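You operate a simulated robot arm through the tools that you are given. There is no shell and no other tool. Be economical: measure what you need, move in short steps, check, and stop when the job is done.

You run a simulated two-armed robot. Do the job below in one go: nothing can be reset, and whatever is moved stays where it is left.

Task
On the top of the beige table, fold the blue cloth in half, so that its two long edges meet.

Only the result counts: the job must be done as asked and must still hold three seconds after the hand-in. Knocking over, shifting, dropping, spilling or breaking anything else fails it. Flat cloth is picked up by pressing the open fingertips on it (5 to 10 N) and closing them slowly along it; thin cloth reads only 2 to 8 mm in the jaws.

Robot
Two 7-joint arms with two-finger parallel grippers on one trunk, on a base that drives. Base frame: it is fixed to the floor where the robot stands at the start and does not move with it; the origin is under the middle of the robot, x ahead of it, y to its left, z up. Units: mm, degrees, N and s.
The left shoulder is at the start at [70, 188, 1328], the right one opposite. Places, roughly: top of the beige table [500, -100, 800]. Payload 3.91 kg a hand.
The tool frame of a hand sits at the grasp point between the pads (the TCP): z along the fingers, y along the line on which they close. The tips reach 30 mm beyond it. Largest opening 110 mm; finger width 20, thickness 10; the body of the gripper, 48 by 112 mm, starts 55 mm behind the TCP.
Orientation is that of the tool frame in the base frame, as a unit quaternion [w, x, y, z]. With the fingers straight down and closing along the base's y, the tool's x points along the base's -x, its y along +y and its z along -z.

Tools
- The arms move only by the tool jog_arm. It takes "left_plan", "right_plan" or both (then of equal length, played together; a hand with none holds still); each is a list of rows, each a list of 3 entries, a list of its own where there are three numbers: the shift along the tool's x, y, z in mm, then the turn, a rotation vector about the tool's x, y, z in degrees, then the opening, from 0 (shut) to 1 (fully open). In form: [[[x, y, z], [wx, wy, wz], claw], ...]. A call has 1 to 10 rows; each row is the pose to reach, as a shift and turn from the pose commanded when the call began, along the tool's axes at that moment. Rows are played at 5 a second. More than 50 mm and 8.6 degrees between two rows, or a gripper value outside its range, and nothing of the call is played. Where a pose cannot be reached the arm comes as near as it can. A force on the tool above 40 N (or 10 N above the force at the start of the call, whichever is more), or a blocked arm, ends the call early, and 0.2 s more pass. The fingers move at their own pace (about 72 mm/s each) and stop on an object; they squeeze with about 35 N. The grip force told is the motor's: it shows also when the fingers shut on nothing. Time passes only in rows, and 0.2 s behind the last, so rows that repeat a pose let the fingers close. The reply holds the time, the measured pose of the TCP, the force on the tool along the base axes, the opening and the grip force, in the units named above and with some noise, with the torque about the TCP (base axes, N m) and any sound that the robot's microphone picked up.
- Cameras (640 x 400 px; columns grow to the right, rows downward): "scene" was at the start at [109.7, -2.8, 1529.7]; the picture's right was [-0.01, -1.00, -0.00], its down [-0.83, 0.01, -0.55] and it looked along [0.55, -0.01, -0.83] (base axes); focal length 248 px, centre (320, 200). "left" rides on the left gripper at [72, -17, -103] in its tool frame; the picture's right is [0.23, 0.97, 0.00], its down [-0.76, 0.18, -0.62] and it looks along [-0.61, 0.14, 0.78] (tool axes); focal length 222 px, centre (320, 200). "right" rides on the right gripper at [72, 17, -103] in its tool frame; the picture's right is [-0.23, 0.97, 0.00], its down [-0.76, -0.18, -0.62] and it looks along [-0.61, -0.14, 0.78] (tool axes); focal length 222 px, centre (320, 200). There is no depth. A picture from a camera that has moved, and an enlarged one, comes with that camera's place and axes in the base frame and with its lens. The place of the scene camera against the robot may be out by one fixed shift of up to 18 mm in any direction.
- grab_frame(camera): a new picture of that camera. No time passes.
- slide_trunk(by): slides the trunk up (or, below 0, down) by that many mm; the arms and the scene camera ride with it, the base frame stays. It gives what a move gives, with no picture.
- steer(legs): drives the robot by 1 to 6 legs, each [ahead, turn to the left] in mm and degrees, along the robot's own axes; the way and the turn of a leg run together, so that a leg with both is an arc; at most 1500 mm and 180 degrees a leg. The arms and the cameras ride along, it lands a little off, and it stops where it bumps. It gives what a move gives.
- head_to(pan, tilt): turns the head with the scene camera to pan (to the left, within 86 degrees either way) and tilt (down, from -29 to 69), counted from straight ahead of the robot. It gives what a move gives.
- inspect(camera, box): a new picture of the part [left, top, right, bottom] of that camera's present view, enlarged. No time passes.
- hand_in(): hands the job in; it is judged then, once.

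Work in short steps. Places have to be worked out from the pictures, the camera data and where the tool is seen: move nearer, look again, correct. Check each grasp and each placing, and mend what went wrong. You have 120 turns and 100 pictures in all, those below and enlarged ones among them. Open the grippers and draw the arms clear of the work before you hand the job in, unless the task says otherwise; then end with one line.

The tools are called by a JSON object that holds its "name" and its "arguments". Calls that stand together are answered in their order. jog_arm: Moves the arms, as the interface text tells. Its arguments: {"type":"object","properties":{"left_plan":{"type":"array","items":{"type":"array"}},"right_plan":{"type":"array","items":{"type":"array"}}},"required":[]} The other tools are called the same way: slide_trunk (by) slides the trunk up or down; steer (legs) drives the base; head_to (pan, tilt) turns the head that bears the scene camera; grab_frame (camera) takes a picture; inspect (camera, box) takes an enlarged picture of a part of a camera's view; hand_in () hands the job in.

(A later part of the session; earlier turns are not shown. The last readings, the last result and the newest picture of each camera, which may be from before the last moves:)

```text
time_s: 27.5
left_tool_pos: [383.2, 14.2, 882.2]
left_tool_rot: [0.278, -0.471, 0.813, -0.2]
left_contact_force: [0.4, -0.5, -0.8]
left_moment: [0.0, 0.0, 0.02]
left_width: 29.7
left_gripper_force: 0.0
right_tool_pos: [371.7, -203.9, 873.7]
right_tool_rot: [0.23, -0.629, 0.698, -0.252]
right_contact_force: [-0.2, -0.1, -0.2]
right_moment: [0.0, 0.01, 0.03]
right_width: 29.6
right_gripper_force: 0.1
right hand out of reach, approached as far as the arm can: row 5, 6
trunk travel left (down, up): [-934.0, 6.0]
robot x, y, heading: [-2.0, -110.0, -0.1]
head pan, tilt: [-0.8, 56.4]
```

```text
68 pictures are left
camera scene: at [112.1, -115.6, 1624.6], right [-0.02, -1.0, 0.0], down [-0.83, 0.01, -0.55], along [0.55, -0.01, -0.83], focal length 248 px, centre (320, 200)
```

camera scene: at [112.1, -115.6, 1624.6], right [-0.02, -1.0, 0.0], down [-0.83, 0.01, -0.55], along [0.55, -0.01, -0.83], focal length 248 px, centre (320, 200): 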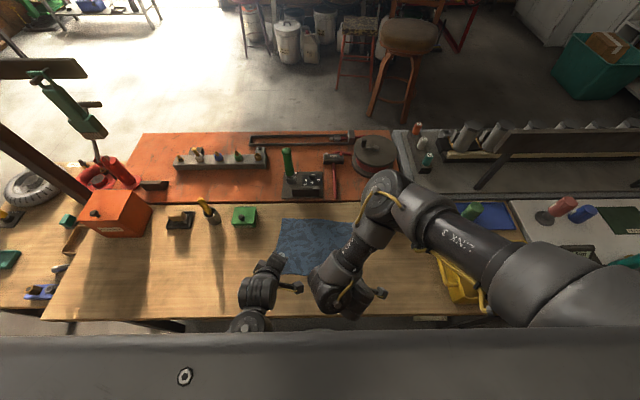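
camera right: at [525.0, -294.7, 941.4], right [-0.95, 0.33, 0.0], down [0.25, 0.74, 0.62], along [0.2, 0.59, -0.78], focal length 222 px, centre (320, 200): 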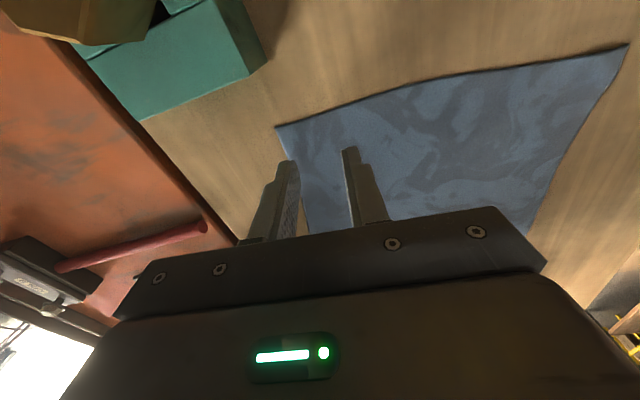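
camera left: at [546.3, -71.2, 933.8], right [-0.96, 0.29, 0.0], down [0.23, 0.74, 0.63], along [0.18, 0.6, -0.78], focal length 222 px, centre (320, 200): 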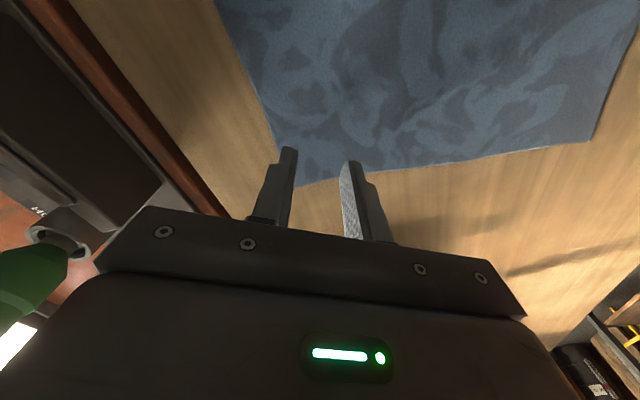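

The tilt works, with about 38° available on the right. I'll tilt back to vertical.

{"name": "jog_arm", "arguments": {"left_plan": [[[0, 0, 0], [-7.3, 3.2, 0], 0.27], [[0, 0, 0], [-14.6, 6.4, 0], 0.27], [[0, 0, 0], [-21.9, 9.6, 0], 0.27], [[0, 0, 0], [-29.2, 12.8, 0], 0.27], [[0, 0, 0], [-36.6, 16.1, 0], 0.27], [[0, 0, 0], [-36.6, 16.1, 0], 0.27]], "right_plan": [[[0, 0, 0], [-8, 0, 0], 0.27], [[0, 0, 0], [-16, 0, 0], 0.27], [[0, 0, 0], [-24, 0, 0], 0.27], [[0, 0, 0], [-32, 0, 0], 0.27], [[0, 0, 0], [-40, 0, 0], 0.27], [[0, 0, 0], [-40, 0, 0], 0.27]]}}

{"name": "grab_frame", "arguments": {"camera": "right"}}

{"name": "grab_frame", "arguments": {"camera": "left"}}

```text
time_s: 28.9
left_tool_pos: [383.4, 18.1, 882.5]
left_tool_rot: [0.0, -0.5, 0.866, 0.001]
left_contact_force: [0.9, 1.2, 0.2]
left_moment: [0.02, 0.02, 0.02]
left_width: 29.7
left_gripper_force: 0.0
right_tool_pos: [369.1, -201.4, 874.2]
right_tool_rot: [-0.001, -0.669, 0.743, 0.0]
right_contact_force: [0.2, 0.1, -0.3]
right_moment: [0.02, 0.0, 0.0]
right_width: 29.7
right_gripper_force: 0.1
trunk travel left (down, up): [-934.0, 6.0]
robot x, y, heading: [1.3, -107.7, 0.1]
head pan, tilt: [-0.8, 56.4]
```

```text
67 pictures are left
camera right: at [345.9, -272.3, 977.0], right [-0.95, 0.33, 0.0], down [0.26, 0.74, 0.62], along [0.2, 0.59, -0.78], focal length 222 px, centre (320, 200)
```

right: 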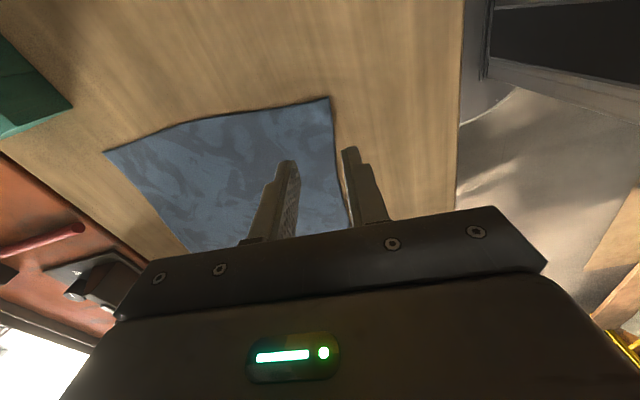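

```text
66 pictures are left
camera left: at [361.6, -54.5, 986.8], right [-0.96, 0.29, 0.0], down [0.23, 0.75, 0.62], along [0.18, 0.6, -0.78], focal length 222 px, centre (320, 200)
```

left: 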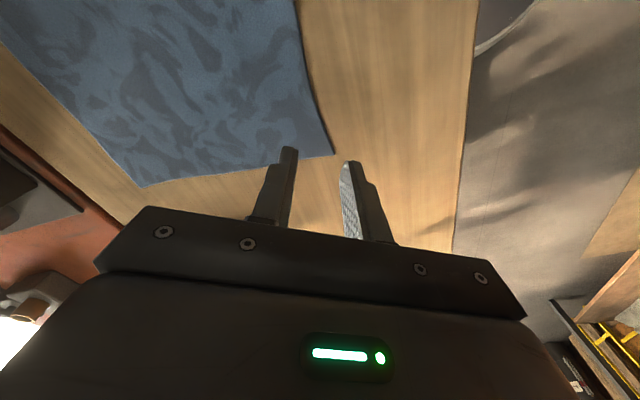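

The near corners are at about (377,40) and (353,−229), so the short side is roughly 220 mm. I'll return both hands to the far pinch points, just above the cloth.

{"name": "jog_arm", "arguments": {"left_plan": [[[-10, -25, -20], [0, 0, 0], 0.27], [[-28, -66, -20], [0, 0, 0], 0.27], [[-46, -108, -20], [0, 0, 0], 0.27], [[-63, -145, -20], [0, 0, 0], 0.27], [[-75, -173, 0], [0, 0, 0], 0.27], [[-75, -173, 30], [0, 0, 0], 0.27], [[-75, -173, 44], [0, 0, 0], 0.27], [[-75, -173, 48], [0, 0, 0], 0.27]], "right_plan": [[[0, -25, -20], [0, 0, 0], 0.27], [[1, -69, -20], [0, 0, 0], 0.27], [[2, -113, -20], [0, 0, 0], 0.27], [[3, -155, -20], [0, 0, 0], 0.27], [[4, -179, 0], [0, 0, 0], 0.27], [[4, -179, 25], [0, 0, 0], 0.27], [[4, -179, 35], [0, 0, 0], 0.27], [[4, -179, 38], [0, 0, 0], 0.27]]}}

{"name": "grab_frame", "arguments": {"camera": "right"}}

{"name": "grab_frame", "arguments": {"camera": "left"}}

```text
time_s: 30.7
left_tool_pos: [570.3, -0.3, 832.4]
left_tool_rot: [0.001, -0.502, 0.865, 0.003]
left_contact_force: [-0.2, 0.6, -0.5]
left_moment: [0.01, 0.0, -0.01]
left_width: 29.8
left_gripper_force: 0.0
right_tool_pos: [548.8, -222.6, 834.9]
right_tool_rot: [0.0, -0.67, 0.743, 0.0]
right_contact_force: [0.6, 0.5, 0.4]
right_moment: [0.0, 0.02, 0.03]
right_width: 29.8
right_gripper_force: 0.0
trunk travel left (down, up): [-934.0, 6.0]
robot x, y, heading: [2.6, -108.6, -0.1]
head pan, tilt: [-0.8, 56.4]
```

```text
65 pictures are left
camera right: at [524.9, -294.4, 938.5], right [-0.95, 0.33, 0.0], down [0.26, 0.74, 0.62], along [0.2, 0.59, -0.78], focal length 222 px, centre (320, 200)
```

right: 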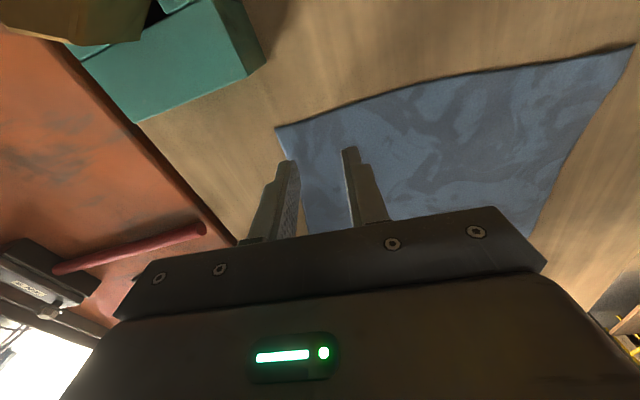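

```text
64 pictures are left
camera left: at [549.6, -73.0, 936.7], right [-0.96, 0.29, 0.0], down [0.22, 0.75, 0.63], along [0.18, 0.6, -0.78], focal length 222 px, centre (320, 200)
```

left: 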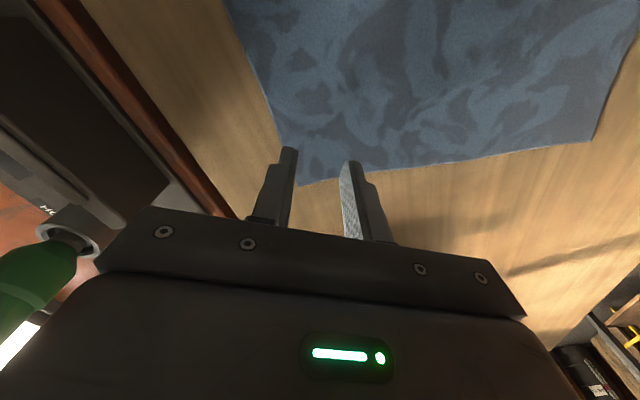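

Both outer tips sit right on the far edge. I'll shift inward (left also a bit away from the corner) and creep down in 1 mm rows.

{"name": "jog_arm", "arguments": {"left_plan": [[[8, 6, -2], [0, 0, 0], 0.27], [[8, 6, 0], [0, 0, 0], 0.27], [[8, 6, 2], [0, 0, 0], 0.27], [[8, 6, 3], [0, 0, 0], 0.27], [[8, 6, 4], [0, 0, 0], 0.27], [[8, 6, 5], [0, 0, 0], 0.27]], "right_plan": [[[0, 8, 0], [0, 0, 0], 0.27], [[0, 8, 2], [0, 0, 0], 0.27], [[0, 8, 4], [0, 0, 0], 0.27], [[0, 8, 5], [0, 0, 0], 0.27], [[0, 8, 6], [0, 0, 0], 0.27], [[0, 8, 7], [0, 0, 0], 0.27]]}}

```text
time_s: 32.1
left_tool_pos: [560.5, 14.4, 824.3]
left_tool_rot: [0.006, -0.507, 0.862, 0.013]
left_contact_force: [0.7, -0.3, 0.3]
left_moment: [0.03, 0.02, 0.0]
left_width: 29.5
left_gripper_force: 0.1
right_tool_pos: [539.4, -223.4, 829.2]
right_tool_rot: [-0.001, -0.67, 0.742, 0.001]
right_contact_force: [-0.2, 0.5, 0.8]
right_moment: [0.03, 0.0, -0.05]
right_width: 29.6
right_gripper_force: 0.0
trunk travel left (down, up): [-934.0, 6.0]
robot x, y, heading: [2.9, -107.8, -0.0]
head pan, tilt: [-0.8, 56.4]
```

The left arm is close to straight here, so this is a reach limit caused by the raised trunk. I'll raise the hands 130 mm and lower the trunk by 130 mm.

{"name": "jog_arm", "arguments": {"left_plan": [[[0, 0, -45], [0, 0, 0], 0.27], [[0, 0, -90], [0, 0, 0], 0.27], [[0, 0, -135], [0, 0, 0], 0.27], [[0, 0, -135], [0, 0, 0], 0.27]], "right_plan": [[[0, 0, -45], [0, 0, 0], 0.27], [[0, 0, -90], [0, 0, 0], 0.27], [[0, 0, -135], [0, 0, 0], 0.27], [[0, 0, -135], [0, 0, 0], 0.27]]}}

{"name": "slide_trunk", "arguments": {"by": -125}}

{"name": "grab_frame", "arguments": {"camera": "scene"}}

```text
time_s: 33.1
left_tool_pos: [559.9, -10.7, 966.8]
left_tool_rot: [0.0, -0.501, 0.865, 0.001]
left_contact_force: [0.3, -0.7, -0.1]
left_moment: [0.0, 0.01, 0.01]
left_width: 29.9
left_gripper_force: 0.0
right_tool_pos: [539.9, -223.3, 963.0]
right_tool_rot: [0.0, -0.67, 0.743, 0.001]
right_contact_force: [1.1, -1.2, 0.0]
right_moment: [-0.03, 0.02, -0.02]
right_width: 29.6
right_gripper_force: 0.0
trunk travel left (down, up): [-934.0, 6.0]
robot x, y, heading: [-3.1, -106.3, -0.1]
head pan, tilt: [-0.8, 56.4]
```

```text
time_s: 34.6
left_tool_pos: [559.7, -9.5, 841.4]
left_tool_rot: [0.0, -0.501, 0.866, 0.001]
left_contact_force: [-0.1, -0.2, -0.7]
left_moment: [0.06, 0.0, 0.0]
left_width: 29.6
left_gripper_force: 0.0
right_tool_pos: [539.8, -223.0, 838.3]
right_tool_rot: [0.0, -0.67, 0.743, 0.0]
right_contact_force: [0.0, 0.0, -0.4]
right_moment: [-0.01, -0.01, 0.0]
right_width: 29.6
right_gripper_force: 0.0
trunk travel left (down, up): [-808.0, 131.0]
robot x, y, heading: [-1.1, -109.6, 0.1]
head pan, tilt: [-0.8, 56.4]
```

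```text
63 pictures are left
camera scene: at [110.0, -111.3, 1499.8], right [-0.01, -1.0, 0.0], down [-0.83, 0.01, -0.55], along [0.55, -0.01, -0.83], focal length 248 px, centre (320, 200)
```

scene: 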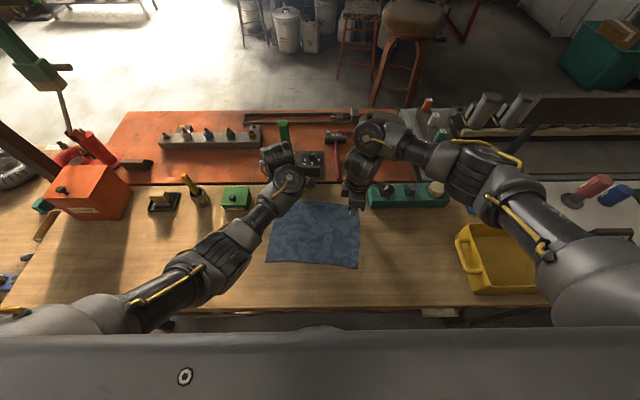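

Both hands hold position well now. I'll creep down to find contact.

{"name": "jog_arm", "arguments": {"left_plan": [[[0, 0, 4], [0, 0, 0], 0.27], [[0, 0, 8], [0, 0, 0], 0.27], [[0, 0, 10], [0, 0, 0], 0.27], [[0, 0, 12], [0, 0, 0], 0.27], [[0, 0, 14], [0, 0, 0], 0.27], [[0, 0, 15], [0, 0, 0], 0.27]], "right_plan": [[[0, 0, 4], [0, 0, 0], 0.27], [[0, 0, 6], [0, 0, 0], 0.27], [[0, 0, 8], [0, 0, 0], 0.27], [[0, 0, 10], [0, 0, 0], 0.27], [[0, 0, 11], [0, 0, 0], 0.27], [[0, 0, 12], [0, 0, 0], 0.27]]}}

{"name": "grab_frame", "arguments": {"camera": "left"}}

{"name": "grab_frame", "arguments": {"camera": "right"}}

```text
time_s: 36.0
left_tool_pos: [559.6, -8.3, 826.6]
left_tool_rot: [0.0, -0.501, 0.865, 0.002]
left_contact_force: [0.7, 0.4, -0.1]
left_moment: [-0.03, -0.02, -0.04]
left_width: 29.8
left_gripper_force: 0.1
right_tool_pos: [539.6, -223.3, 827.8]
right_tool_rot: [-0.001, -0.67, 0.742, 0.0]
right_contact_force: [0.1, 0.0, -0.3]
right_moment: [-0.02, -0.01, 0.02]
right_width: 29.6
right_gripper_force: 0.0
trunk travel left (down, up): [-808.0, 131.0]
robot x, y, heading: [1.6, -108.6, -0.1]
head pan, tilt: [-0.8, 56.4]
```

```text
62 pictures are left
camera left: at [539.1, -80.5, 930.1], right [-0.96, 0.29, 0.0], down [0.23, 0.75, 0.63], along [0.18, 0.6, -0.78], focal length 222 px, centre (320, 200)
```

left: 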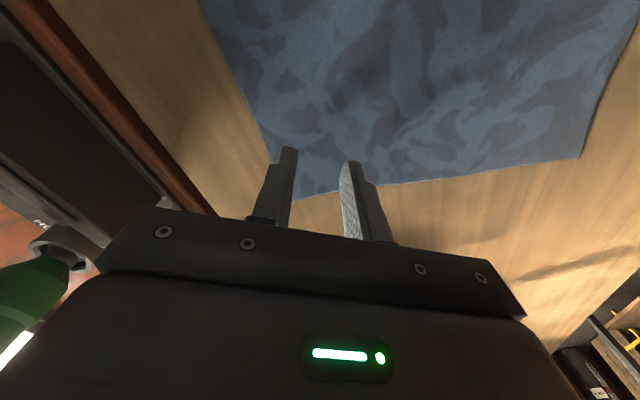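

```text
61 pictures are left
camera right: at [516.4, -294.5, 930.2], right [-0.95, 0.33, 0.0], down [0.25, 0.74, 0.62], along [0.2, 0.59, -0.78], focal length 222 px, centre (320, 200)
```

right: 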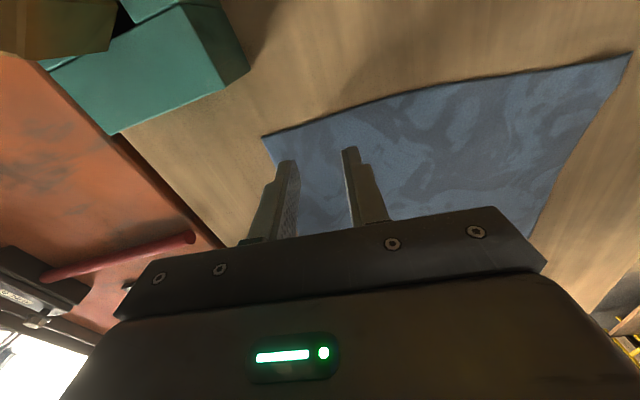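

Still no contact at tip z≈797, and both fingertip pairs are now over the cloth just inside the edge. I'll continue down.

{"name": "jog_arm", "arguments": {"left_plan": [[[0, 0, 2], [0, 0, 0], 0.27], [[0, 0, 4], [0, 0, 0], 0.27], [[0, 0, 6], [0, 0, 0], 0.27], [[0, 0, 7], [0, 0, 0], 0.27], [[0, 0, 8], [0, 0, 0], 0.27]], "right_plan": [[[0, 0, 2], [0, 0, 0], 0.27], [[0, 0, 4], [0, 0, 0], 0.27], [[0, 0, 6], [0, 0, 0], 0.27], [[0, 0, 7], [0, 0, 0], 0.27], [[0, 0, 8], [0, 0, 0], 0.27]]}}

```text
time_s: 37.2
left_tool_pos: [560.9, -8.8, 818.7]
left_tool_rot: [0.0, -0.501, 0.866, 0.002]
left_contact_force: [-0.2, 0.6, -0.4]
left_moment: [-0.02, 0.01, -0.03]
left_width: 30.1
left_gripper_force: 0.1
right_tool_pos: [540.6, -222.5, 817.1]
right_tool_rot: [0.0, -0.67, 0.742, 0.0]
right_contact_force: [-0.1, 0.2, -0.2]
right_moment: [-0.04, -0.06, 0.04]
right_width: 29.6
right_gripper_force: 0.0
trunk travel left (down, up): [-808.0, 131.0]
robot x, y, heading: [-4.6, -110.6, -0.5]
head pan, tilt: [-0.8, 56.4]
```

No contact yet at tip z≈788, so I'll keep going down.

{"name": "jog_arm", "arguments": {"left_plan": [[[0, 0, 2], [0, 0, 0], 0.27], [[0, 0, 4], [0, 0, 0], 0.27], [[0, 0, 5], [0, 0, 0], 0.27], [[0, 0, 6], [0, 0, 0], 0.27], [[0, 0, 7], [0, 0, 0], 0.27]], "right_plan": [[[0, 0, 2], [0, 0, 0], 0.27], [[0, 0, 4], [0, 0, 0], 0.27], [[0, 0, 5], [0, 0, 0], 0.27], [[0, 0, 6], [0, 0, 0], 0.27], [[0, 0, 7], [0, 0, 0], 0.27]]}}

{"name": "grab_frame", "arguments": {"camera": "left"}}

{"name": "grab_frame", "arguments": {"camera": "right"}}

```text
time_s: 38.4
left_tool_pos: [560.7, -8.6, 811.7]
left_tool_rot: [0.001, -0.502, 0.865, 0.001]
left_contact_force: [0.3, 0.3, -0.8]
left_moment: [0.0, 0.0, -0.02]
left_width: 29.5
left_gripper_force: 0.0
right_tool_pos: [541.9, -223.7, 812.0]
right_tool_rot: [0.001, -0.67, 0.743, 0.001]
right_contact_force: [-0.1, 0.4, 1.8]
right_moment: [0.0, -0.01, -0.02]
right_width: 30.0
right_gripper_force: 0.0
trunk travel left (down, up): [-808.0, 131.0]
robot x, y, heading: [1.1, -108.9, -0.2]
head pan, tilt: [-0.8, 56.4]
```

```text
60 pictures are left
camera left: at [539.1, -81.1, 915.6], right [-0.96, 0.29, 0.0], down [0.22, 0.75, 0.63], along [0.18, 0.6, -0.78], focal length 222 px, centre (320, 200)
```

left: 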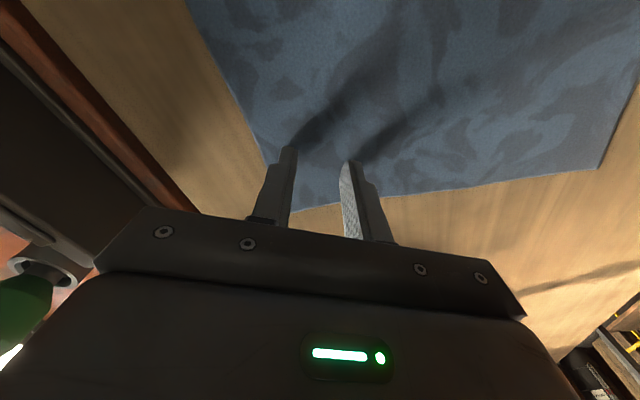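

```text
59 pictures are left
camera right: at [516.4, -295.0, 914.8], right [-0.95, 0.33, 0.0], down [0.25, 0.74, 0.62], along [0.2, 0.59, -0.78], focal length 222 px, centre (320, 200)
```

right: 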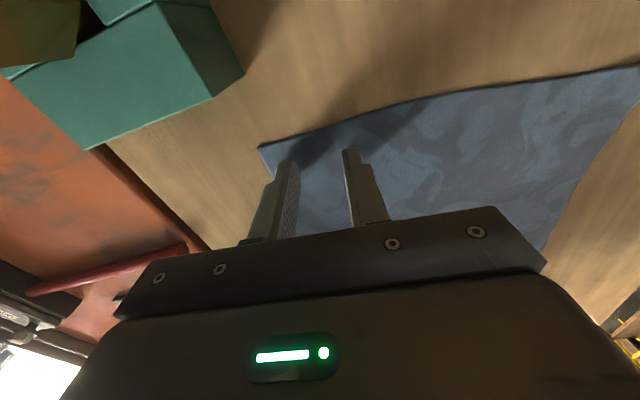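

The shadows meet the tips, so contact is just starting at table z≈781. I'll press 1–3 mm more to reach 5–10 N.

{"name": "jog_arm", "arguments": {"left_plan": [[[0, -3, 0], [0, 0, 0], 0.27], [[0, -3, 1], [0, 0, 0], 0.27], [[0, -3, 2], [0, 0, 0], 0.27]], "right_plan": [[[0, 0, 0], [0, 0, 0], 0.27], [[0, 0, 1], [0, 0, 0], 0.27], [[0, 0, 2], [0, 0, 0], 0.27]]}}

```text
time_s: 39.2
left_tool_pos: [562.6, -10.6, 810.7]
left_tool_rot: [0.001, -0.501, 0.866, 0.0]
left_contact_force: [0.4, 1.1, 6.5]
left_moment: [0.04, -0.05, -0.01]
left_width: 29.8
left_gripper_force: 0.5
right_tool_pos: [539.8, -223.9, 812.0]
right_tool_rot: [0.001, -0.67, 0.742, -0.001]
right_contact_force: [1.4, -1.8, 13.8]
right_moment: [-0.07, 0.07, 0.04]
right_width: 29.7
right_gripper_force: 0.1
trunk travel left (down, up): [-808.0, 131.0]
robot x, y, heading: [0.4, -110.6, 0.1]
head pan, tilt: [-0.8, 56.4]
```

Left presses at 6.5 N and right at 13.8 N. I'll ease the right by 1 mm and close both slowly.

{"name": "jog_arm", "arguments": {"left_plan": [[[0, 0, 0], [0, 0, 0], 0.25], [[0, 0, 0], [0, 0, 0], 0.22], [[0, 0, 0], [0, 0, 0], 0.19], [[0, 0, 0], [0, 0, 0], 0.16], [[0, 0, 0], [0, 0, 0], 0.13], [[0, 0, 0], [0, 0, 0], 0.1], [[0, 0, 0], [0, 0, 0], 0.07], [[0, 0, 0], [0, 0, 0], 0.03], [[0, 0, 0], [0, 0, 0], 0.0], [[0, 0, 0], [0, 0, 0], 0.0]], "right_plan": [[[0, 0, -0.8], [0, 0, 0], 0.25], [[0, 0, -0.8], [0, 0, 0], 0.22], [[0, 0, -0.8], [0, 0, 0], 0.19], [[0, 0, -0.8], [0, 0, 0], 0.16], [[0, 0, -0.8], [0, 0, 0], 0.13], [[0, 0, -0.8], [0, 0, 0], 0.1], [[0, 0, -0.8], [0, 0, 0], 0.07], [[0, 0, -0.8], [0, 0, 0], 0.03], [[0, 0, -0.8], [0, 0, 0], 0.0], [[0, 0, -0.8], [0, 0, 0], 0.0]]}}

{"name": "grab_frame", "arguments": {"camera": "left"}}

{"name": "grab_frame", "arguments": {"camera": "right"}}

```text
time_s: 41.4
left_tool_pos: [561.1, -11.6, 812.3]
left_tool_rot: [0.002, -0.501, 0.865, 0.0]
left_contact_force: [0.6, -2.1, 14.9]
left_moment: [-0.08, -0.08, -0.02]
left_width: 1.7
left_gripper_force: 34.9
right_tool_pos: [538.7, -223.2, 811.5]
right_tool_rot: [0.0, -0.671, 0.742, -0.001]
right_contact_force: [-0.6, 1.8, 4.4]
right_moment: [0.07, 0.02, -0.02]
right_width: 1.5
right_gripper_force: 34.8
trunk travel left (down, up): [-808.0, 131.0]
robot x, y, heading: [2.5, -108.4, 0.1]
head pan, tilt: [-0.8, 56.4]
```

```text
58 pictures are left
camera left: at [540.2, -83.2, 914.6], right [-0.96, 0.29, 0.0], down [0.22, 0.75, 0.63], along [0.18, 0.6, -0.78], focal length 222 px, centre (320, 200)
```

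left: 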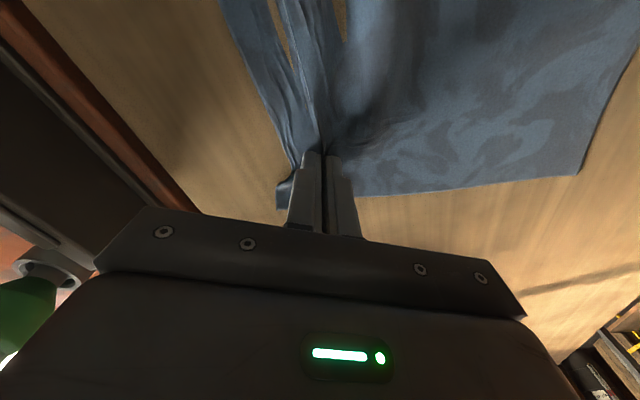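

```text
57 pictures are left
camera right: at [515.0, -294.9, 914.6], right [-0.95, 0.33, 0.0], down [0.25, 0.74, 0.62], along [0.2, 0.59, -0.78], focal length 222 px, centre (320, 200)
```

right: 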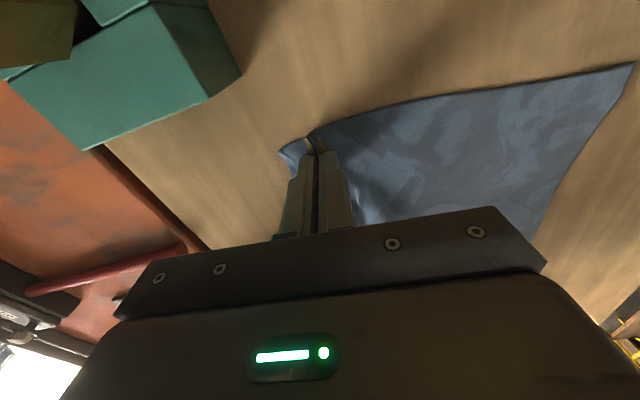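

The widths read 1.7 and 1.5 mm and ridges are visible. I'll lift 40 mm to verify the grasps.

{"name": "jog_arm", "arguments": {"left_plan": [[[0, 0, -10], [0, 0, 0], 0.0], [[0, 0, -25], [0, 0, 0], 0.0], [[0, 0, -40], [0, 0, 0], 0.0]], "right_plan": [[[0, 0, -10], [0, 0, 0], 0.0], [[0, 0, -25], [0, 0, 0], 0.0], [[0, 0, -40], [0, 0, 0], 0.0]]}}

{"name": "grab_frame", "arguments": {"camera": "left"}}

{"name": "grab_frame", "arguments": {"camera": "right"}}

{"name": "inspect", "arguments": {"camera": "scene", "box": [200, 130, 440, 290]}}

```text
time_s: 42.2
left_tool_pos: [562.0, -11.8, 849.7]
left_tool_rot: [0.0, -0.501, 0.865, 0.003]
left_contact_force: [-0.2, -1.8, -0.8]
left_moment: [-0.05, -0.02, 0.02]
left_width: 1.5
left_gripper_force: 35.6
right_tool_pos: [541.1, -222.9, 848.5]
right_tool_rot: [-0.001, -0.67, 0.742, -0.001]
right_contact_force: [0.4, 0.8, 0.8]
right_moment: [0.02, -0.04, 0.04]
right_width: 2.0
right_gripper_force: 35.4
trunk travel left (down, up): [-808.0, 131.0]
robot x, y, heading: [3.5, -110.1, -0.0]
head pan, tilt: [-0.8, 56.4]
```

```text
56 pictures are left
camera left: at [540.9, -82.2, 952.5], right [-0.96, 0.29, 0.0], down [0.23, 0.75, 0.62], along [0.18, 0.6, -0.78], focal length 222 px, centre (320, 200)
```

left: 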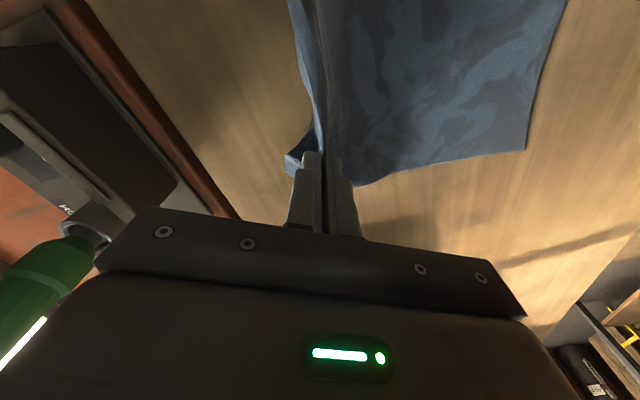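

```text
55 pictures are left
camera right: at [516.8, -294.3, 952.9], right [-0.95, 0.33, 0.0], down [0.26, 0.74, 0.62], along [0.2, 0.59, -0.78], focal length 222 px, centre (320, 200)
```

right: 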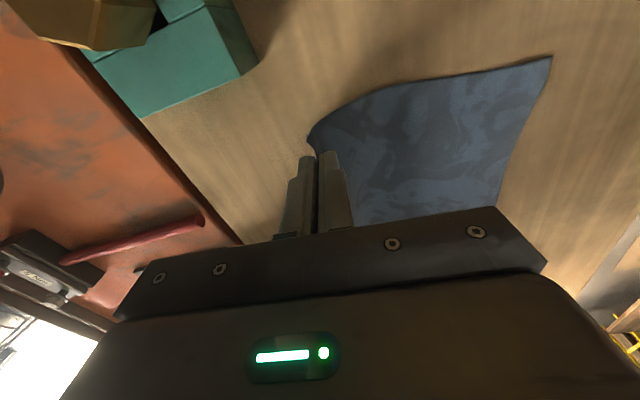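

```text
2.50 times, centred on (320, 210) of scene
camera zoom: at [110.6, -111.0, 1499.6], right [-0.01, -1.0, 0.0], down [-0.83, 0.01, -0.55], along [0.55, -0.01, -0.83], focal length 620 px, centre (320, 175)
```

zoom: 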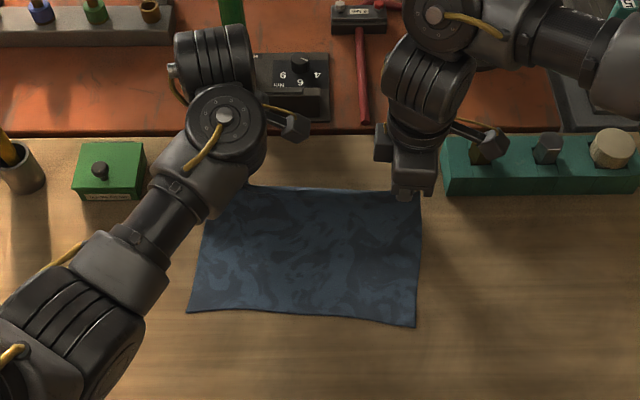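

Both corners are held. A plain fold-over would leave the pinched flap turned back, so instead I'll lift the cloth to hang fully. Then I'll set its bottom (near) edge down around x≈480 and lay it toward −x. Last, I'll bring the hands back +x so the held edge lands on the bottom edge with its tail facing outward. First comes the lift.

{"name": "jog_arm", "arguments": {"left_plan": [[[3, 7, -20], [0, 0, 0], 0.0], [[6, 14, -40], [0, 0, 0], 0.0], [[10, 22, -60], [0, 0, 0], 0.0], [[14, 31, -80], [0, 0, 0], 0.0], [[18, 41, -100], [0, 0, 0], 0.0], [[22, 51, -120], [0, 0, 0], 0.0], [[27, 62, -140], [0, 0, 0], 0.0], [[32, 73, -155], [0, 0, 0], 0.0], [[32, 73, -165], [0, 0, 0], 0.0], [[32, 73, -165], [0, 0, 0], 0.0]], "right_plan": [[[0, 8, -20], [0, 0, 0], 0.0], [[0, 15, -40], [0, 0, 0], 0.0], [[0, 24, -60], [0, 0, 0], 0.0], [[0, 34, -80], [0, 0, 0], 0.0], [[0, 45, -100], [0, 0, 0], 0.0], [[0, 56, -120], [0, 0, 0], 0.0], [[0, 68, -140], [0, 0, 0], 0.0], [[0, 80, -155], [0, 0, 0], 0.0], [[0, 80, -165], [0, 0, 0], 0.0], [[0, 80, -165], [0, 0, 0], 0.0]]}}

{"name": "grab_frame", "arguments": {"camera": "scene"}}

{"name": "grab_frame", "arguments": {"camera": "left"}}

{"name": "grab_frame", "arguments": {"camera": "right"}}

```text
time_s: 44.2
left_tool_pos: [536.6, -29.4, 895.2]
left_tool_rot: [0.001, -0.497, 0.867, -0.004]
left_contact_force: [-7.5, -17.0, 13.7]
left_moment: [-0.67, 0.31, 0.05]
left_width: 1.6
left_gripper_force: 34.8
left hand out of reach, approached as far as the arm can: row 3, 4, 5, 6, 7, 8, 9
right_tool_pos: [460.1, -209.1, 1012.7]
right_tool_rot: [0.005, -0.67, 0.743, 0.004]
right_contact_force: [7.3, 17.5, -12.7]
right_moment: [0.35, -0.19, -0.06]
right_width: 1.7
right_gripper_force: 34.6
trunk travel left (down, up): [-808.0, 131.0]
robot x, y, heading: [1.4, -107.6, 0.1]
head pan, tilt: [-0.8, 56.4]
stopped in row 9 (left hand): the force on the tool passed its limit (the readings are from after the stop); the commanded pose is now the measured one
```

```text
53 pictures are left
camera scene: at [110.4, -111.3, 1499.7], right [-0.01, -1.0, 0.0], down [-0.83, 0.01, -0.55], along [0.55, -0.01, -0.83], focal length 248 px, centre (320, 200)
```

scene: 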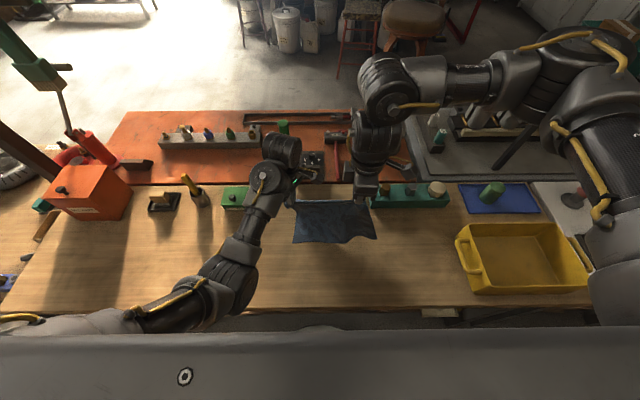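

```text
52 pictures are left
camera left: at [513.9, -100.9, 999.2], right [-0.96, 0.3, -0.01], down [0.23, 0.75, 0.62], along [0.19, 0.59, -0.78], focal length 222 px, centre (320, 200)
```

left: 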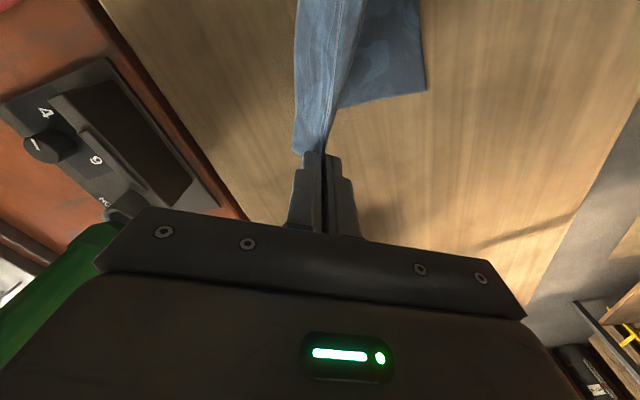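

```text
51 pictures are left
camera right: at [436.0, -282.1, 1115.3], right [-0.95, 0.33, 0.0], down [0.25, 0.73, 0.63], along [0.2, 0.6, -0.77], focal length 222 px, centre (320, 200)
```

right: 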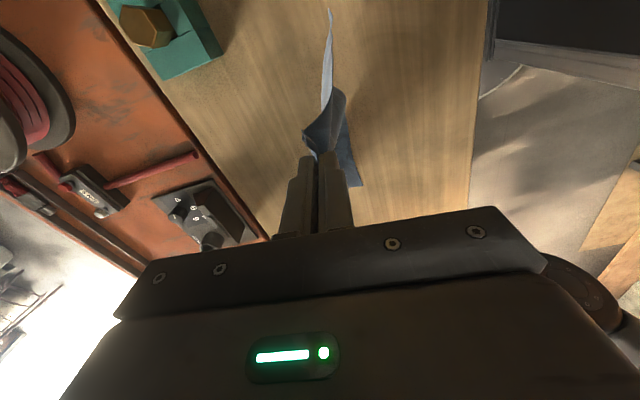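

The left arm can't rise any higher with the trunk this low, so the cloth went taut. I'll bring the right hand back level with the left and then raise with the trunk instead.

{"name": "jog_arm", "arguments": {"right_plan": [[[7, -15, 30], [0, 0, 0], 0.0], [[14, -30, 60], [0, 0, 0], 0.0], [[20, -45, 90], [0, 0, 0], 0.0], [[26, -58, 118], [0, 0, 0], 0.0], [[26, -58, 118], [0, 0, 0], 0.0]]}}

{"name": "slide_trunk", "arguments": {"by": 60}}

{"name": "grab_frame", "arguments": {"camera": "scene"}}

```text
time_s: 45.4
left_tool_pos: [535.8, -27.3, 893.5]
left_tool_rot: [0.002, -0.499, 0.867, -0.002]
left_contact_force: [-1.5, -0.4, 0.3]
left_moment: [-0.02, 0.0, 0.01]
left_width: 1.7
left_gripper_force: 35.2
right_tool_pos: [515.2, -241.4, 894.5]
right_tool_rot: [0.003, -0.67, 0.742, 0.001]
right_contact_force: [0.6, 1.9, 0.0]
right_moment: [0.02, 0.02, 0.0]
right_width: 1.4
right_gripper_force: 35.2
trunk travel left (down, up): [-808.0, 131.0]
robot x, y, heading: [1.9, -108.1, -0.3]
head pan, tilt: [-0.8, 56.4]
```

```text
time_s: 46.4
left_tool_pos: [537.2, -27.0, 953.5]
left_tool_rot: [0.001, -0.499, 0.867, -0.002]
left_contact_force: [-0.4, -1.6, -0.2]
left_moment: [0.0, -0.05, 0.0]
left_width: 1.8
left_gripper_force: 34.9
right_tool_pos: [517.2, -241.5, 954.6]
right_tool_rot: [0.003, -0.67, 0.742, 0.002]
right_contact_force: [-0.4, 1.6, -0.3]
right_moment: [0.05, 0.06, 0.0]
right_width: 1.5
right_gripper_force: 35.5
trunk travel left (down, up): [-868.0, 72.0]
robot x, y, heading: [-0.4, -108.0, -0.2]
head pan, tilt: [-0.8, 56.4]
```

```text
50 pictures are left
camera scene: at [110.5, -111.6, 1559.6], right [-0.01, -1.0, 0.0], down [-0.83, 0.01, -0.55], along [0.55, -0.01, -0.83], focal length 248 px, centre (320, 200)
```

scene: 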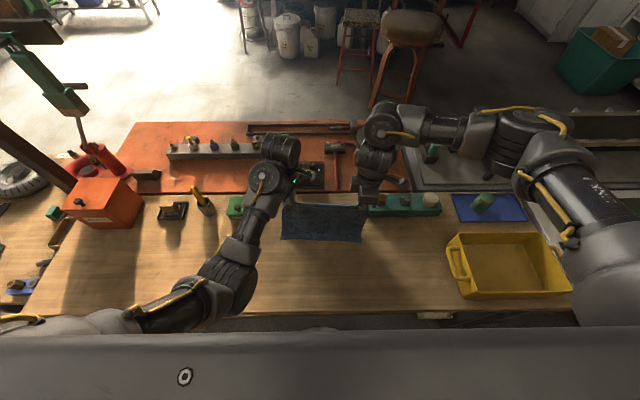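

The cloth hangs evenly from both hands. I'll raise the trunk another 60 mm to free the bottom edge.

{"name": "slide_trunk", "arguments": {"by": 60}}

{"name": "grab_frame", "arguments": {"camera": "scene"}}

{"name": "grab_frame", "arguments": {"camera": "left"}}

{"name": "grab_frame", "arguments": {"camera": "right"}}

```text
time_s: 47.4
left_tool_pos: [536.6, -27.4, 1012.7]
left_tool_rot: [0.001, -0.5, 0.866, -0.001]
left_contact_force: [-0.2, -1.0, 0.3]
left_moment: [0.02, -0.05, 0.01]
left_width: 1.6
left_gripper_force: 34.9
right_tool_pos: [516.3, -241.8, 1014.4]
right_tool_rot: [0.003, -0.67, 0.742, 0.003]
right_contact_force: [0.5, 1.3, 0.1]
right_moment: [0.06, -0.03, -0.01]
right_width: 1.3
right_gripper_force: 34.6
trunk travel left (down, up): [-928.0, 11.0]
robot x, y, heading: [4.5, -109.0, -0.3]
head pan, tilt: [-0.8, 56.4]
```

```text
49 pictures are left
camera scene: at [110.5, -111.5, 1619.6], right [-0.01, -1.0, 0.0], down [-0.83, 0.01, -0.55], along [0.55, -0.01, -0.83], focal length 248 px, centre (320, 200)
```

scene: 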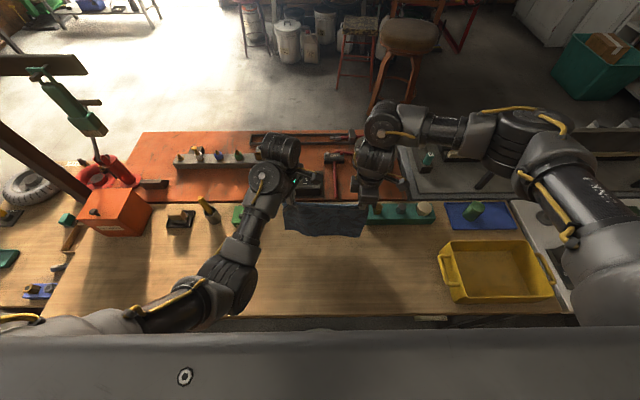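

```text
48 pictures are left
camera left: at [514.6, -98.8, 1117.5], right [-0.96, 0.29, 0.0], down [0.23, 0.75, 0.62], along [0.18, 0.59, -0.78], focal length 222 px, centre (320, 200)
```

left: 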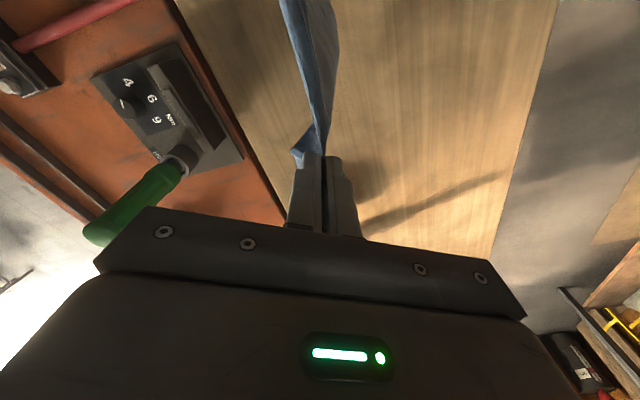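

```text
47 pictures are left
camera right: at [492.2, -313.8, 1117.7], right [-0.95, 0.33, 0.0], down [0.25, 0.73, 0.63], along [0.2, 0.6, -0.78], focal length 222 px, centre (320, 200)
```

right: 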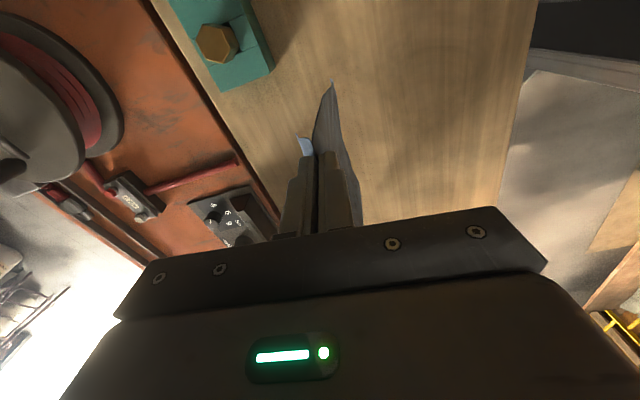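

The cloth hangs straight and clear, with the pinched tail on the +x side as wanted. I'll move both hands 45 mm toward −x.

{"name": "jog_arm", "arguments": {"left_plan": [[[6, 14, 0], [0, 0, 0], 0.0], [[12, 28, 0], [0, 0, 0], 0.0], [[18, 41, 0], [0, 0, 0], 0.0], [[18, 41, 0], [0, 0, 0], 0.0]], "right_plan": [[[0, 15, 0], [0, 0, 0], 0.0], [[0, 30, 0], [0, 0, 0], 0.0], [[0, 45, 0], [0, 0, 0], 0.0], [[0, 45, 0], [0, 0, 0], 0.0]]}}

{"name": "inspect", "arguments": {"camera": "scene", "box": [220, 150, 420, 290]}}

```text
time_s: 48.4
left_tool_pos: [493.1, -25.7, 991.1]
left_tool_rot: [0.001, -0.5, 0.866, -0.002]
left_contact_force: [-1.0, -0.2, 0.0]
left_moment: [0.02, 0.03, 0.0]
left_width: 1.5
left_gripper_force: 35.0
left hand out of reach, approached as far as the arm can: row 1, 2, 3, 4
right_tool_pos: [470.8, -237.5, 1014.4]
right_tool_rot: [0.003, -0.67, 0.742, 0.002]
right_contact_force: [-0.4, 0.6, -0.8]
right_moment: [0.02, 0.01, 0.02]
right_width: 1.9
right_gripper_force: 34.7
trunk travel left (down, up): [-928.0, 11.0]
robot x, y, heading: [-0.5, -108.2, 0.0]
head pan, tilt: [-0.8, 56.4]
```

```text
2.86 times, centred on (320, 220) of scene
camera zoom: at [109.6, -110.8, 1619.8], right [-0.01, -1.0, 0.0], down [-0.83, 0.01, -0.55], along [0.55, -0.01, -0.83], focal length 709 px, centre (320, 143)
```

zoom: 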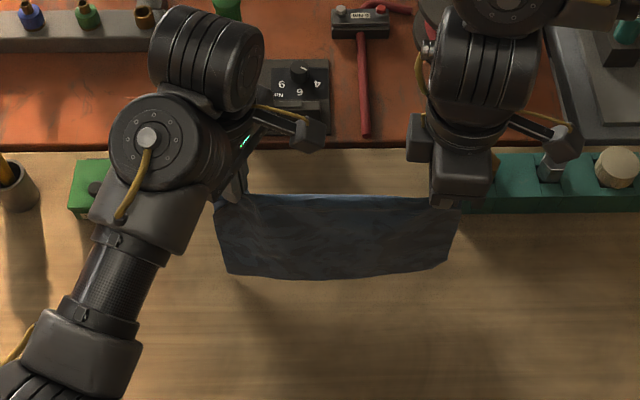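

The left hand's ceiling here is z≈991, which is fine for the lay-down path. I'll level both at TCP z≈976 so the bottom edge just touches the table.

{"name": "jog_arm", "arguments": {"left_plan": [[[0, 0, 5], [0, 0, 0], 0.0], [[0, 0, 10], [0, 0, 0], 0.0], [[0, 0, 15], [0, 0, 0], 0.0], [[0, 0, 15], [0, 0, 0], 0.0]], "right_plan": [[[0, 0, 13], [0, 0, 0], 0.0], [[0, 0, 26], [0, 0, 0], 0.0], [[0, 0, 38], [0, 0, 0], 0.0], [[0, 0, 38], [0, 0, 0], 0.0]]}}

{"name": "inspect", "arguments": {"camera": "scene", "box": [220, 150, 420, 290]}}

{"name": "grab_frame", "arguments": {"camera": "right"}}

```text
time_s: 49.4
left_tool_pos: [494.9, -23.5, 977.8]
left_tool_rot: [0.001, -0.499, 0.866, -0.002]
left_contact_force: [0.2, -1.6, -0.8]
left_moment: [-0.01, 0.01, 0.01]
left_width: 1.7
left_gripper_force: 35.2
right_tool_pos: [469.5, -236.1, 978.1]
right_tool_rot: [0.004, -0.67, 0.742, 0.002]
right_contact_force: [-0.4, 0.4, 0.1]
right_moment: [0.02, 0.01, -0.03]
right_width: 1.7
right_gripper_force: 35.0
trunk travel left (down, up): [-928.0, 11.0]
robot x, y, heading: [-2.5, -111.9, 0.1]
head pan, tilt: [-0.8, 56.4]
```

```text
2.86 times, centred on (320, 220) of scene
camera zoom: at [109.7, -111.4, 1619.7], right [-0.01, -1.0, 0.0], down [-0.83, 0.01, -0.55], along [0.55, -0.01, -0.83], focal length 709 px, centre (320, 143)
```

zoom: 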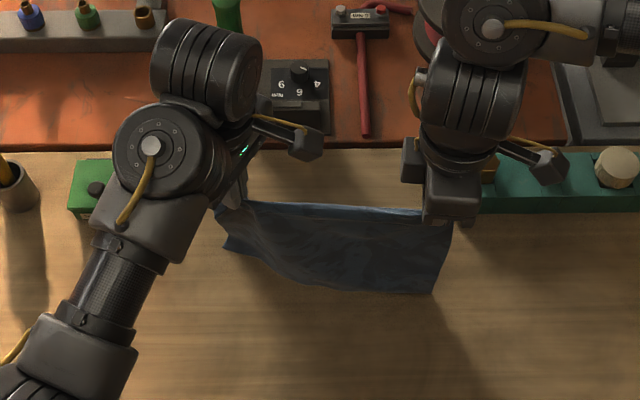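

```text
44 pictures are left
camera right: at [446.6, -308.4, 1080.5], right [-0.95, 0.33, 0.0], down [0.25, 0.73, 0.63], along [0.2, 0.6, -0.78], focal length 222 px, centre (320, 200)
```

right: 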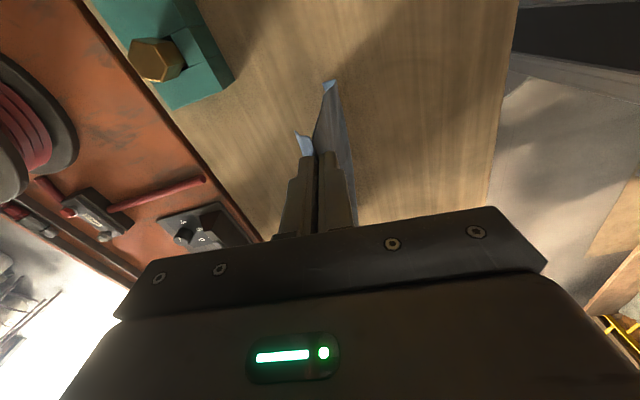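

The bottom edge looks skewed, perhaps still swinging. I'll wait a second and look again.

{"name": "jog_arm", "arguments": {"right_plan": [[[0, 0, 0], [0, 0, 0], 0.0], [[0, 0, 0], [0, 0, 0], 0.0], [[0, 0, 0], [0, 0, 0], 0.0], [[0, 0, 0], [0, 0, 0], 0.0], [[0, 0, 0], [0, 0, 0], 0.0], [[0, 0, 0], [0, 0, 0], 0.0]]}}

{"name": "inspect", "arguments": {"camera": "scene", "box": [220, 150, 420, 290]}}

{"name": "grab_frame", "arguments": {"camera": "left"}}

```text
time_s: 50.8
left_tool_pos: [494.0, -23.1, 978.1]
left_tool_rot: [0.002, -0.499, 0.866, -0.002]
left_contact_force: [-0.6, -0.2, -0.2]
left_moment: [-0.01, 0.0, 0.0]
left_width: 1.8
left_gripper_force: 34.9
right_tool_pos: [470.6, -237.6, 977.7]
right_tool_rot: [0.002, -0.67, 0.743, 0.003]
right_contact_force: [0.0, 0.0, -0.5]
right_moment: [0.02, 0.03, 0.03]
right_width: 1.6
right_gripper_force: 34.8
trunk travel left (down, up): [-928.0, 11.0]
robot x, y, heading: [1.0, -107.1, 0.4]
head pan, tilt: [-0.8, 56.4]
```

```text
2.86 times, centred on (320, 220) of scene
camera zoom: at [110.3, -111.4, 1619.7], right [-0.01, -1.0, 0.0], down [-0.83, 0.01, -0.55], along [0.55, -0.01, -0.83], focal length 709 px, centre (320, 143)
```

zoom: 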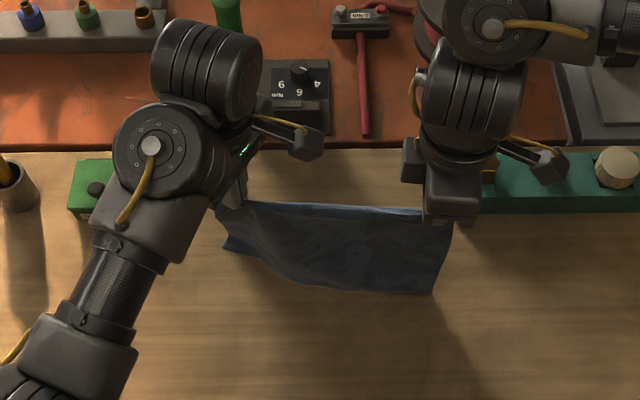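

```text
42 pictures are left
camera left: at [472.7, -95.3, 1081.4], right [-0.96, 0.29, 0.0], down [0.23, 0.75, 0.62], along [0.18, 0.59, -0.78], focal length 222 px, centre (320, 200)
```

left: 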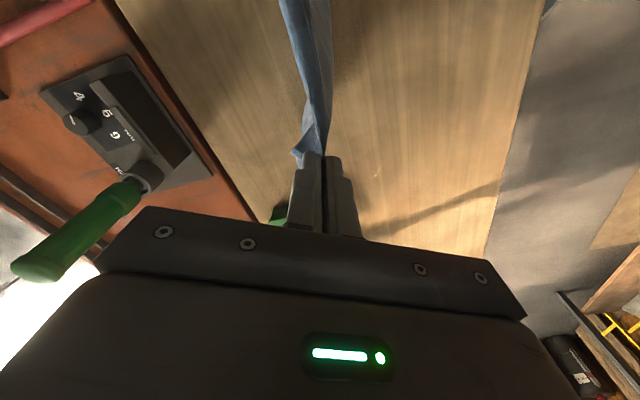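

The left bottom corner flares toward +x, because the left grip is yawed about 24° relative to the right. I'll raise a little and turn the left hand to match the cloth.

{"name": "jog_arm", "arguments": {"left_plan": [[[0, 0, -12], [0, 0, 0], 0.0], [[0, 0, -12], [0, 0, -8], 0.0], [[0, 0, -12], [0, 0, -16], 0.0], [[0, 0, -12], [0, 0, -24], 0.0], [[0, 0, -12], [0, 0, -24], 0.0], [[0, 0, -12], [0, 0, -24], 0.0], [[0, 0, -12], [0, 0, -24], 0.0]], "right_plan": [[[0, 0, -12], [0, 0, 0], 0.0], [[0, 0, -12], [0, 0, 0], 0.0], [[0, 0, -12], [0, 0, 0], 0.0], [[0, 0, -12], [0, 0, 0], 0.0], [[0, 0, -12], [0, 0, 0], 0.0], [[0, 0, -12], [0, 0, 0], 0.0], [[0, 0, -12], [0, 0, 0], 0.0]]}}

{"name": "inspect", "arguments": {"camera": "scene", "box": [220, 150, 420, 290]}}

```text
time_s: 52.4
left_tool_pos: [493.6, -24.0, 990.0]
left_tool_rot: [0.0, -0.668, 0.744, -0.002]
left_contact_force: [-0.6, -0.2, -0.8]
left_moment: [-0.02, -0.02, -0.01]
left_width: 1.4
left_gripper_force: 35.0
right_tool_pos: [470.7, -236.6, 989.8]
right_tool_rot: [0.003, -0.67, 0.742, 0.003]
right_contact_force: [-0.3, 0.7, 1.1]
right_moment: [0.04, 0.01, 0.01]
right_width: 1.7
right_gripper_force: 35.1
trunk travel left (down, up): [-928.0, 11.0]
robot x, y, heading: [-2.2, -108.7, 0.1]
head pan, tilt: [-0.8, 56.4]
```

```text
2.86 times, centred on (320, 220) of scene
camera zoom: at [110.1, -111.5, 1619.7], right [-0.01, -1.0, 0.0], down [-0.83, 0.01, -0.55], along [0.55, -0.01, -0.83], focal length 709 px, centre (320, 143)
```

zoom: 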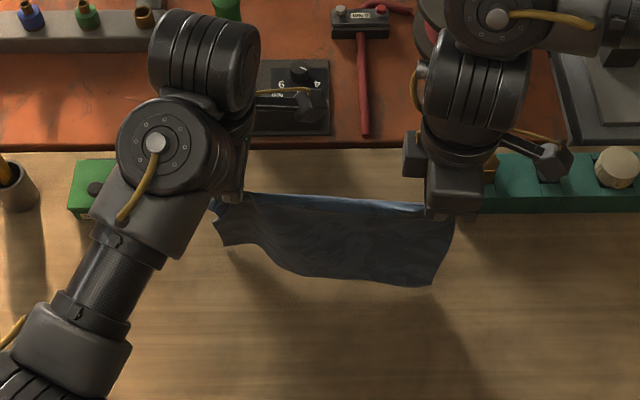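

The left bottom edge is still caught on the table. I'll move +x and up, where the left hand can reach higher, so it can swing free.

{"name": "jog_arm", "arguments": {"left_plan": [[[0, -12, -6], [0, 0, 0], 0.0], [[0, -25, -13], [0, 0, 0], 0.0], [[0, -38, -20], [0, 0, 0], 0.0], [[0, -38, -20], [0, 0, 0], 0.0]], "right_plan": [[[0, -12, -6], [0, 0, 0], 0.0], [[0, -25, -13], [0, 0, 0], 0.0], [[0, -38, -20], [0, 0, 0], 0.0], [[0, -38, -20], [0, 0, 0], 0.0]]}}

{"name": "slide_trunk", "arguments": {"by": 10}}

{"name": "inspect", "arguments": {"camera": "scene", "box": [220, 150, 420, 290]}}

```text
time_s: 53.4
left_tool_pos: [533.1, -29.0, 1009.1]
left_tool_rot: [0.0, -0.669, 0.744, -0.002]
left_contact_force: [0.9, -0.4, -0.8]
left_moment: [0.01, 0.0, -0.06]
left_width: 1.6
left_gripper_force: 34.9
right_tool_pos: [508.6, -240.5, 1008.4]
right_tool_rot: [0.003, -0.669, 0.743, 0.002]
right_contact_force: [1.3, -0.4, 0.1]
right_moment: [-0.01, -0.01, 0.03]
right_width: 1.5
right_gripper_force: 35.0
trunk travel left (down, up): [-928.0, 11.0]
robot x, y, heading: [3.3, -110.3, -0.2]
head pan, tilt: [-0.8, 56.4]
```

```text
time_s: 54.0
left_tool_pos: [531.5, -27.8, 1019.9]
left_tool_rot: [0.001, -0.668, 0.744, -0.002]
left_contact_force: [-0.1, -0.8, 0.1]
left_moment: [0.03, 0.0, -0.07]
left_width: 1.7
left_gripper_force: 34.7
right_tool_pos: [508.7, -240.9, 1019.1]
right_tool_rot: [0.003, -0.67, 0.743, 0.002]
right_contact_force: [0.2, -0.1, 0.3]
right_moment: [0.0, 0.02, -0.02]
right_width: 1.7
right_gripper_force: 35.1
trunk travel left (down, up): [-938.0, 1.0]
robot x, y, heading: [-2.5, -111.4, 0.2]
head pan, tilt: [-0.8, 56.4]
```

```text
2.86 times, centred on (320, 220) of scene
camera zoom: at [109.7, -111.4, 1629.8], right [-0.01, -1.0, 0.0], down [-0.83, 0.01, -0.55], along [0.55, -0.01, -0.83], focal length 709 px, centre (320, 143)
```

zoom: 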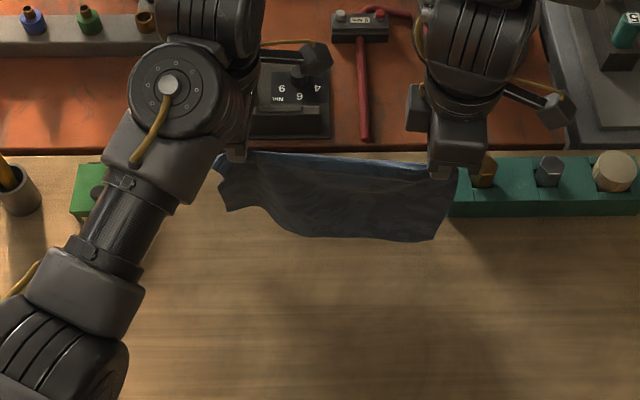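

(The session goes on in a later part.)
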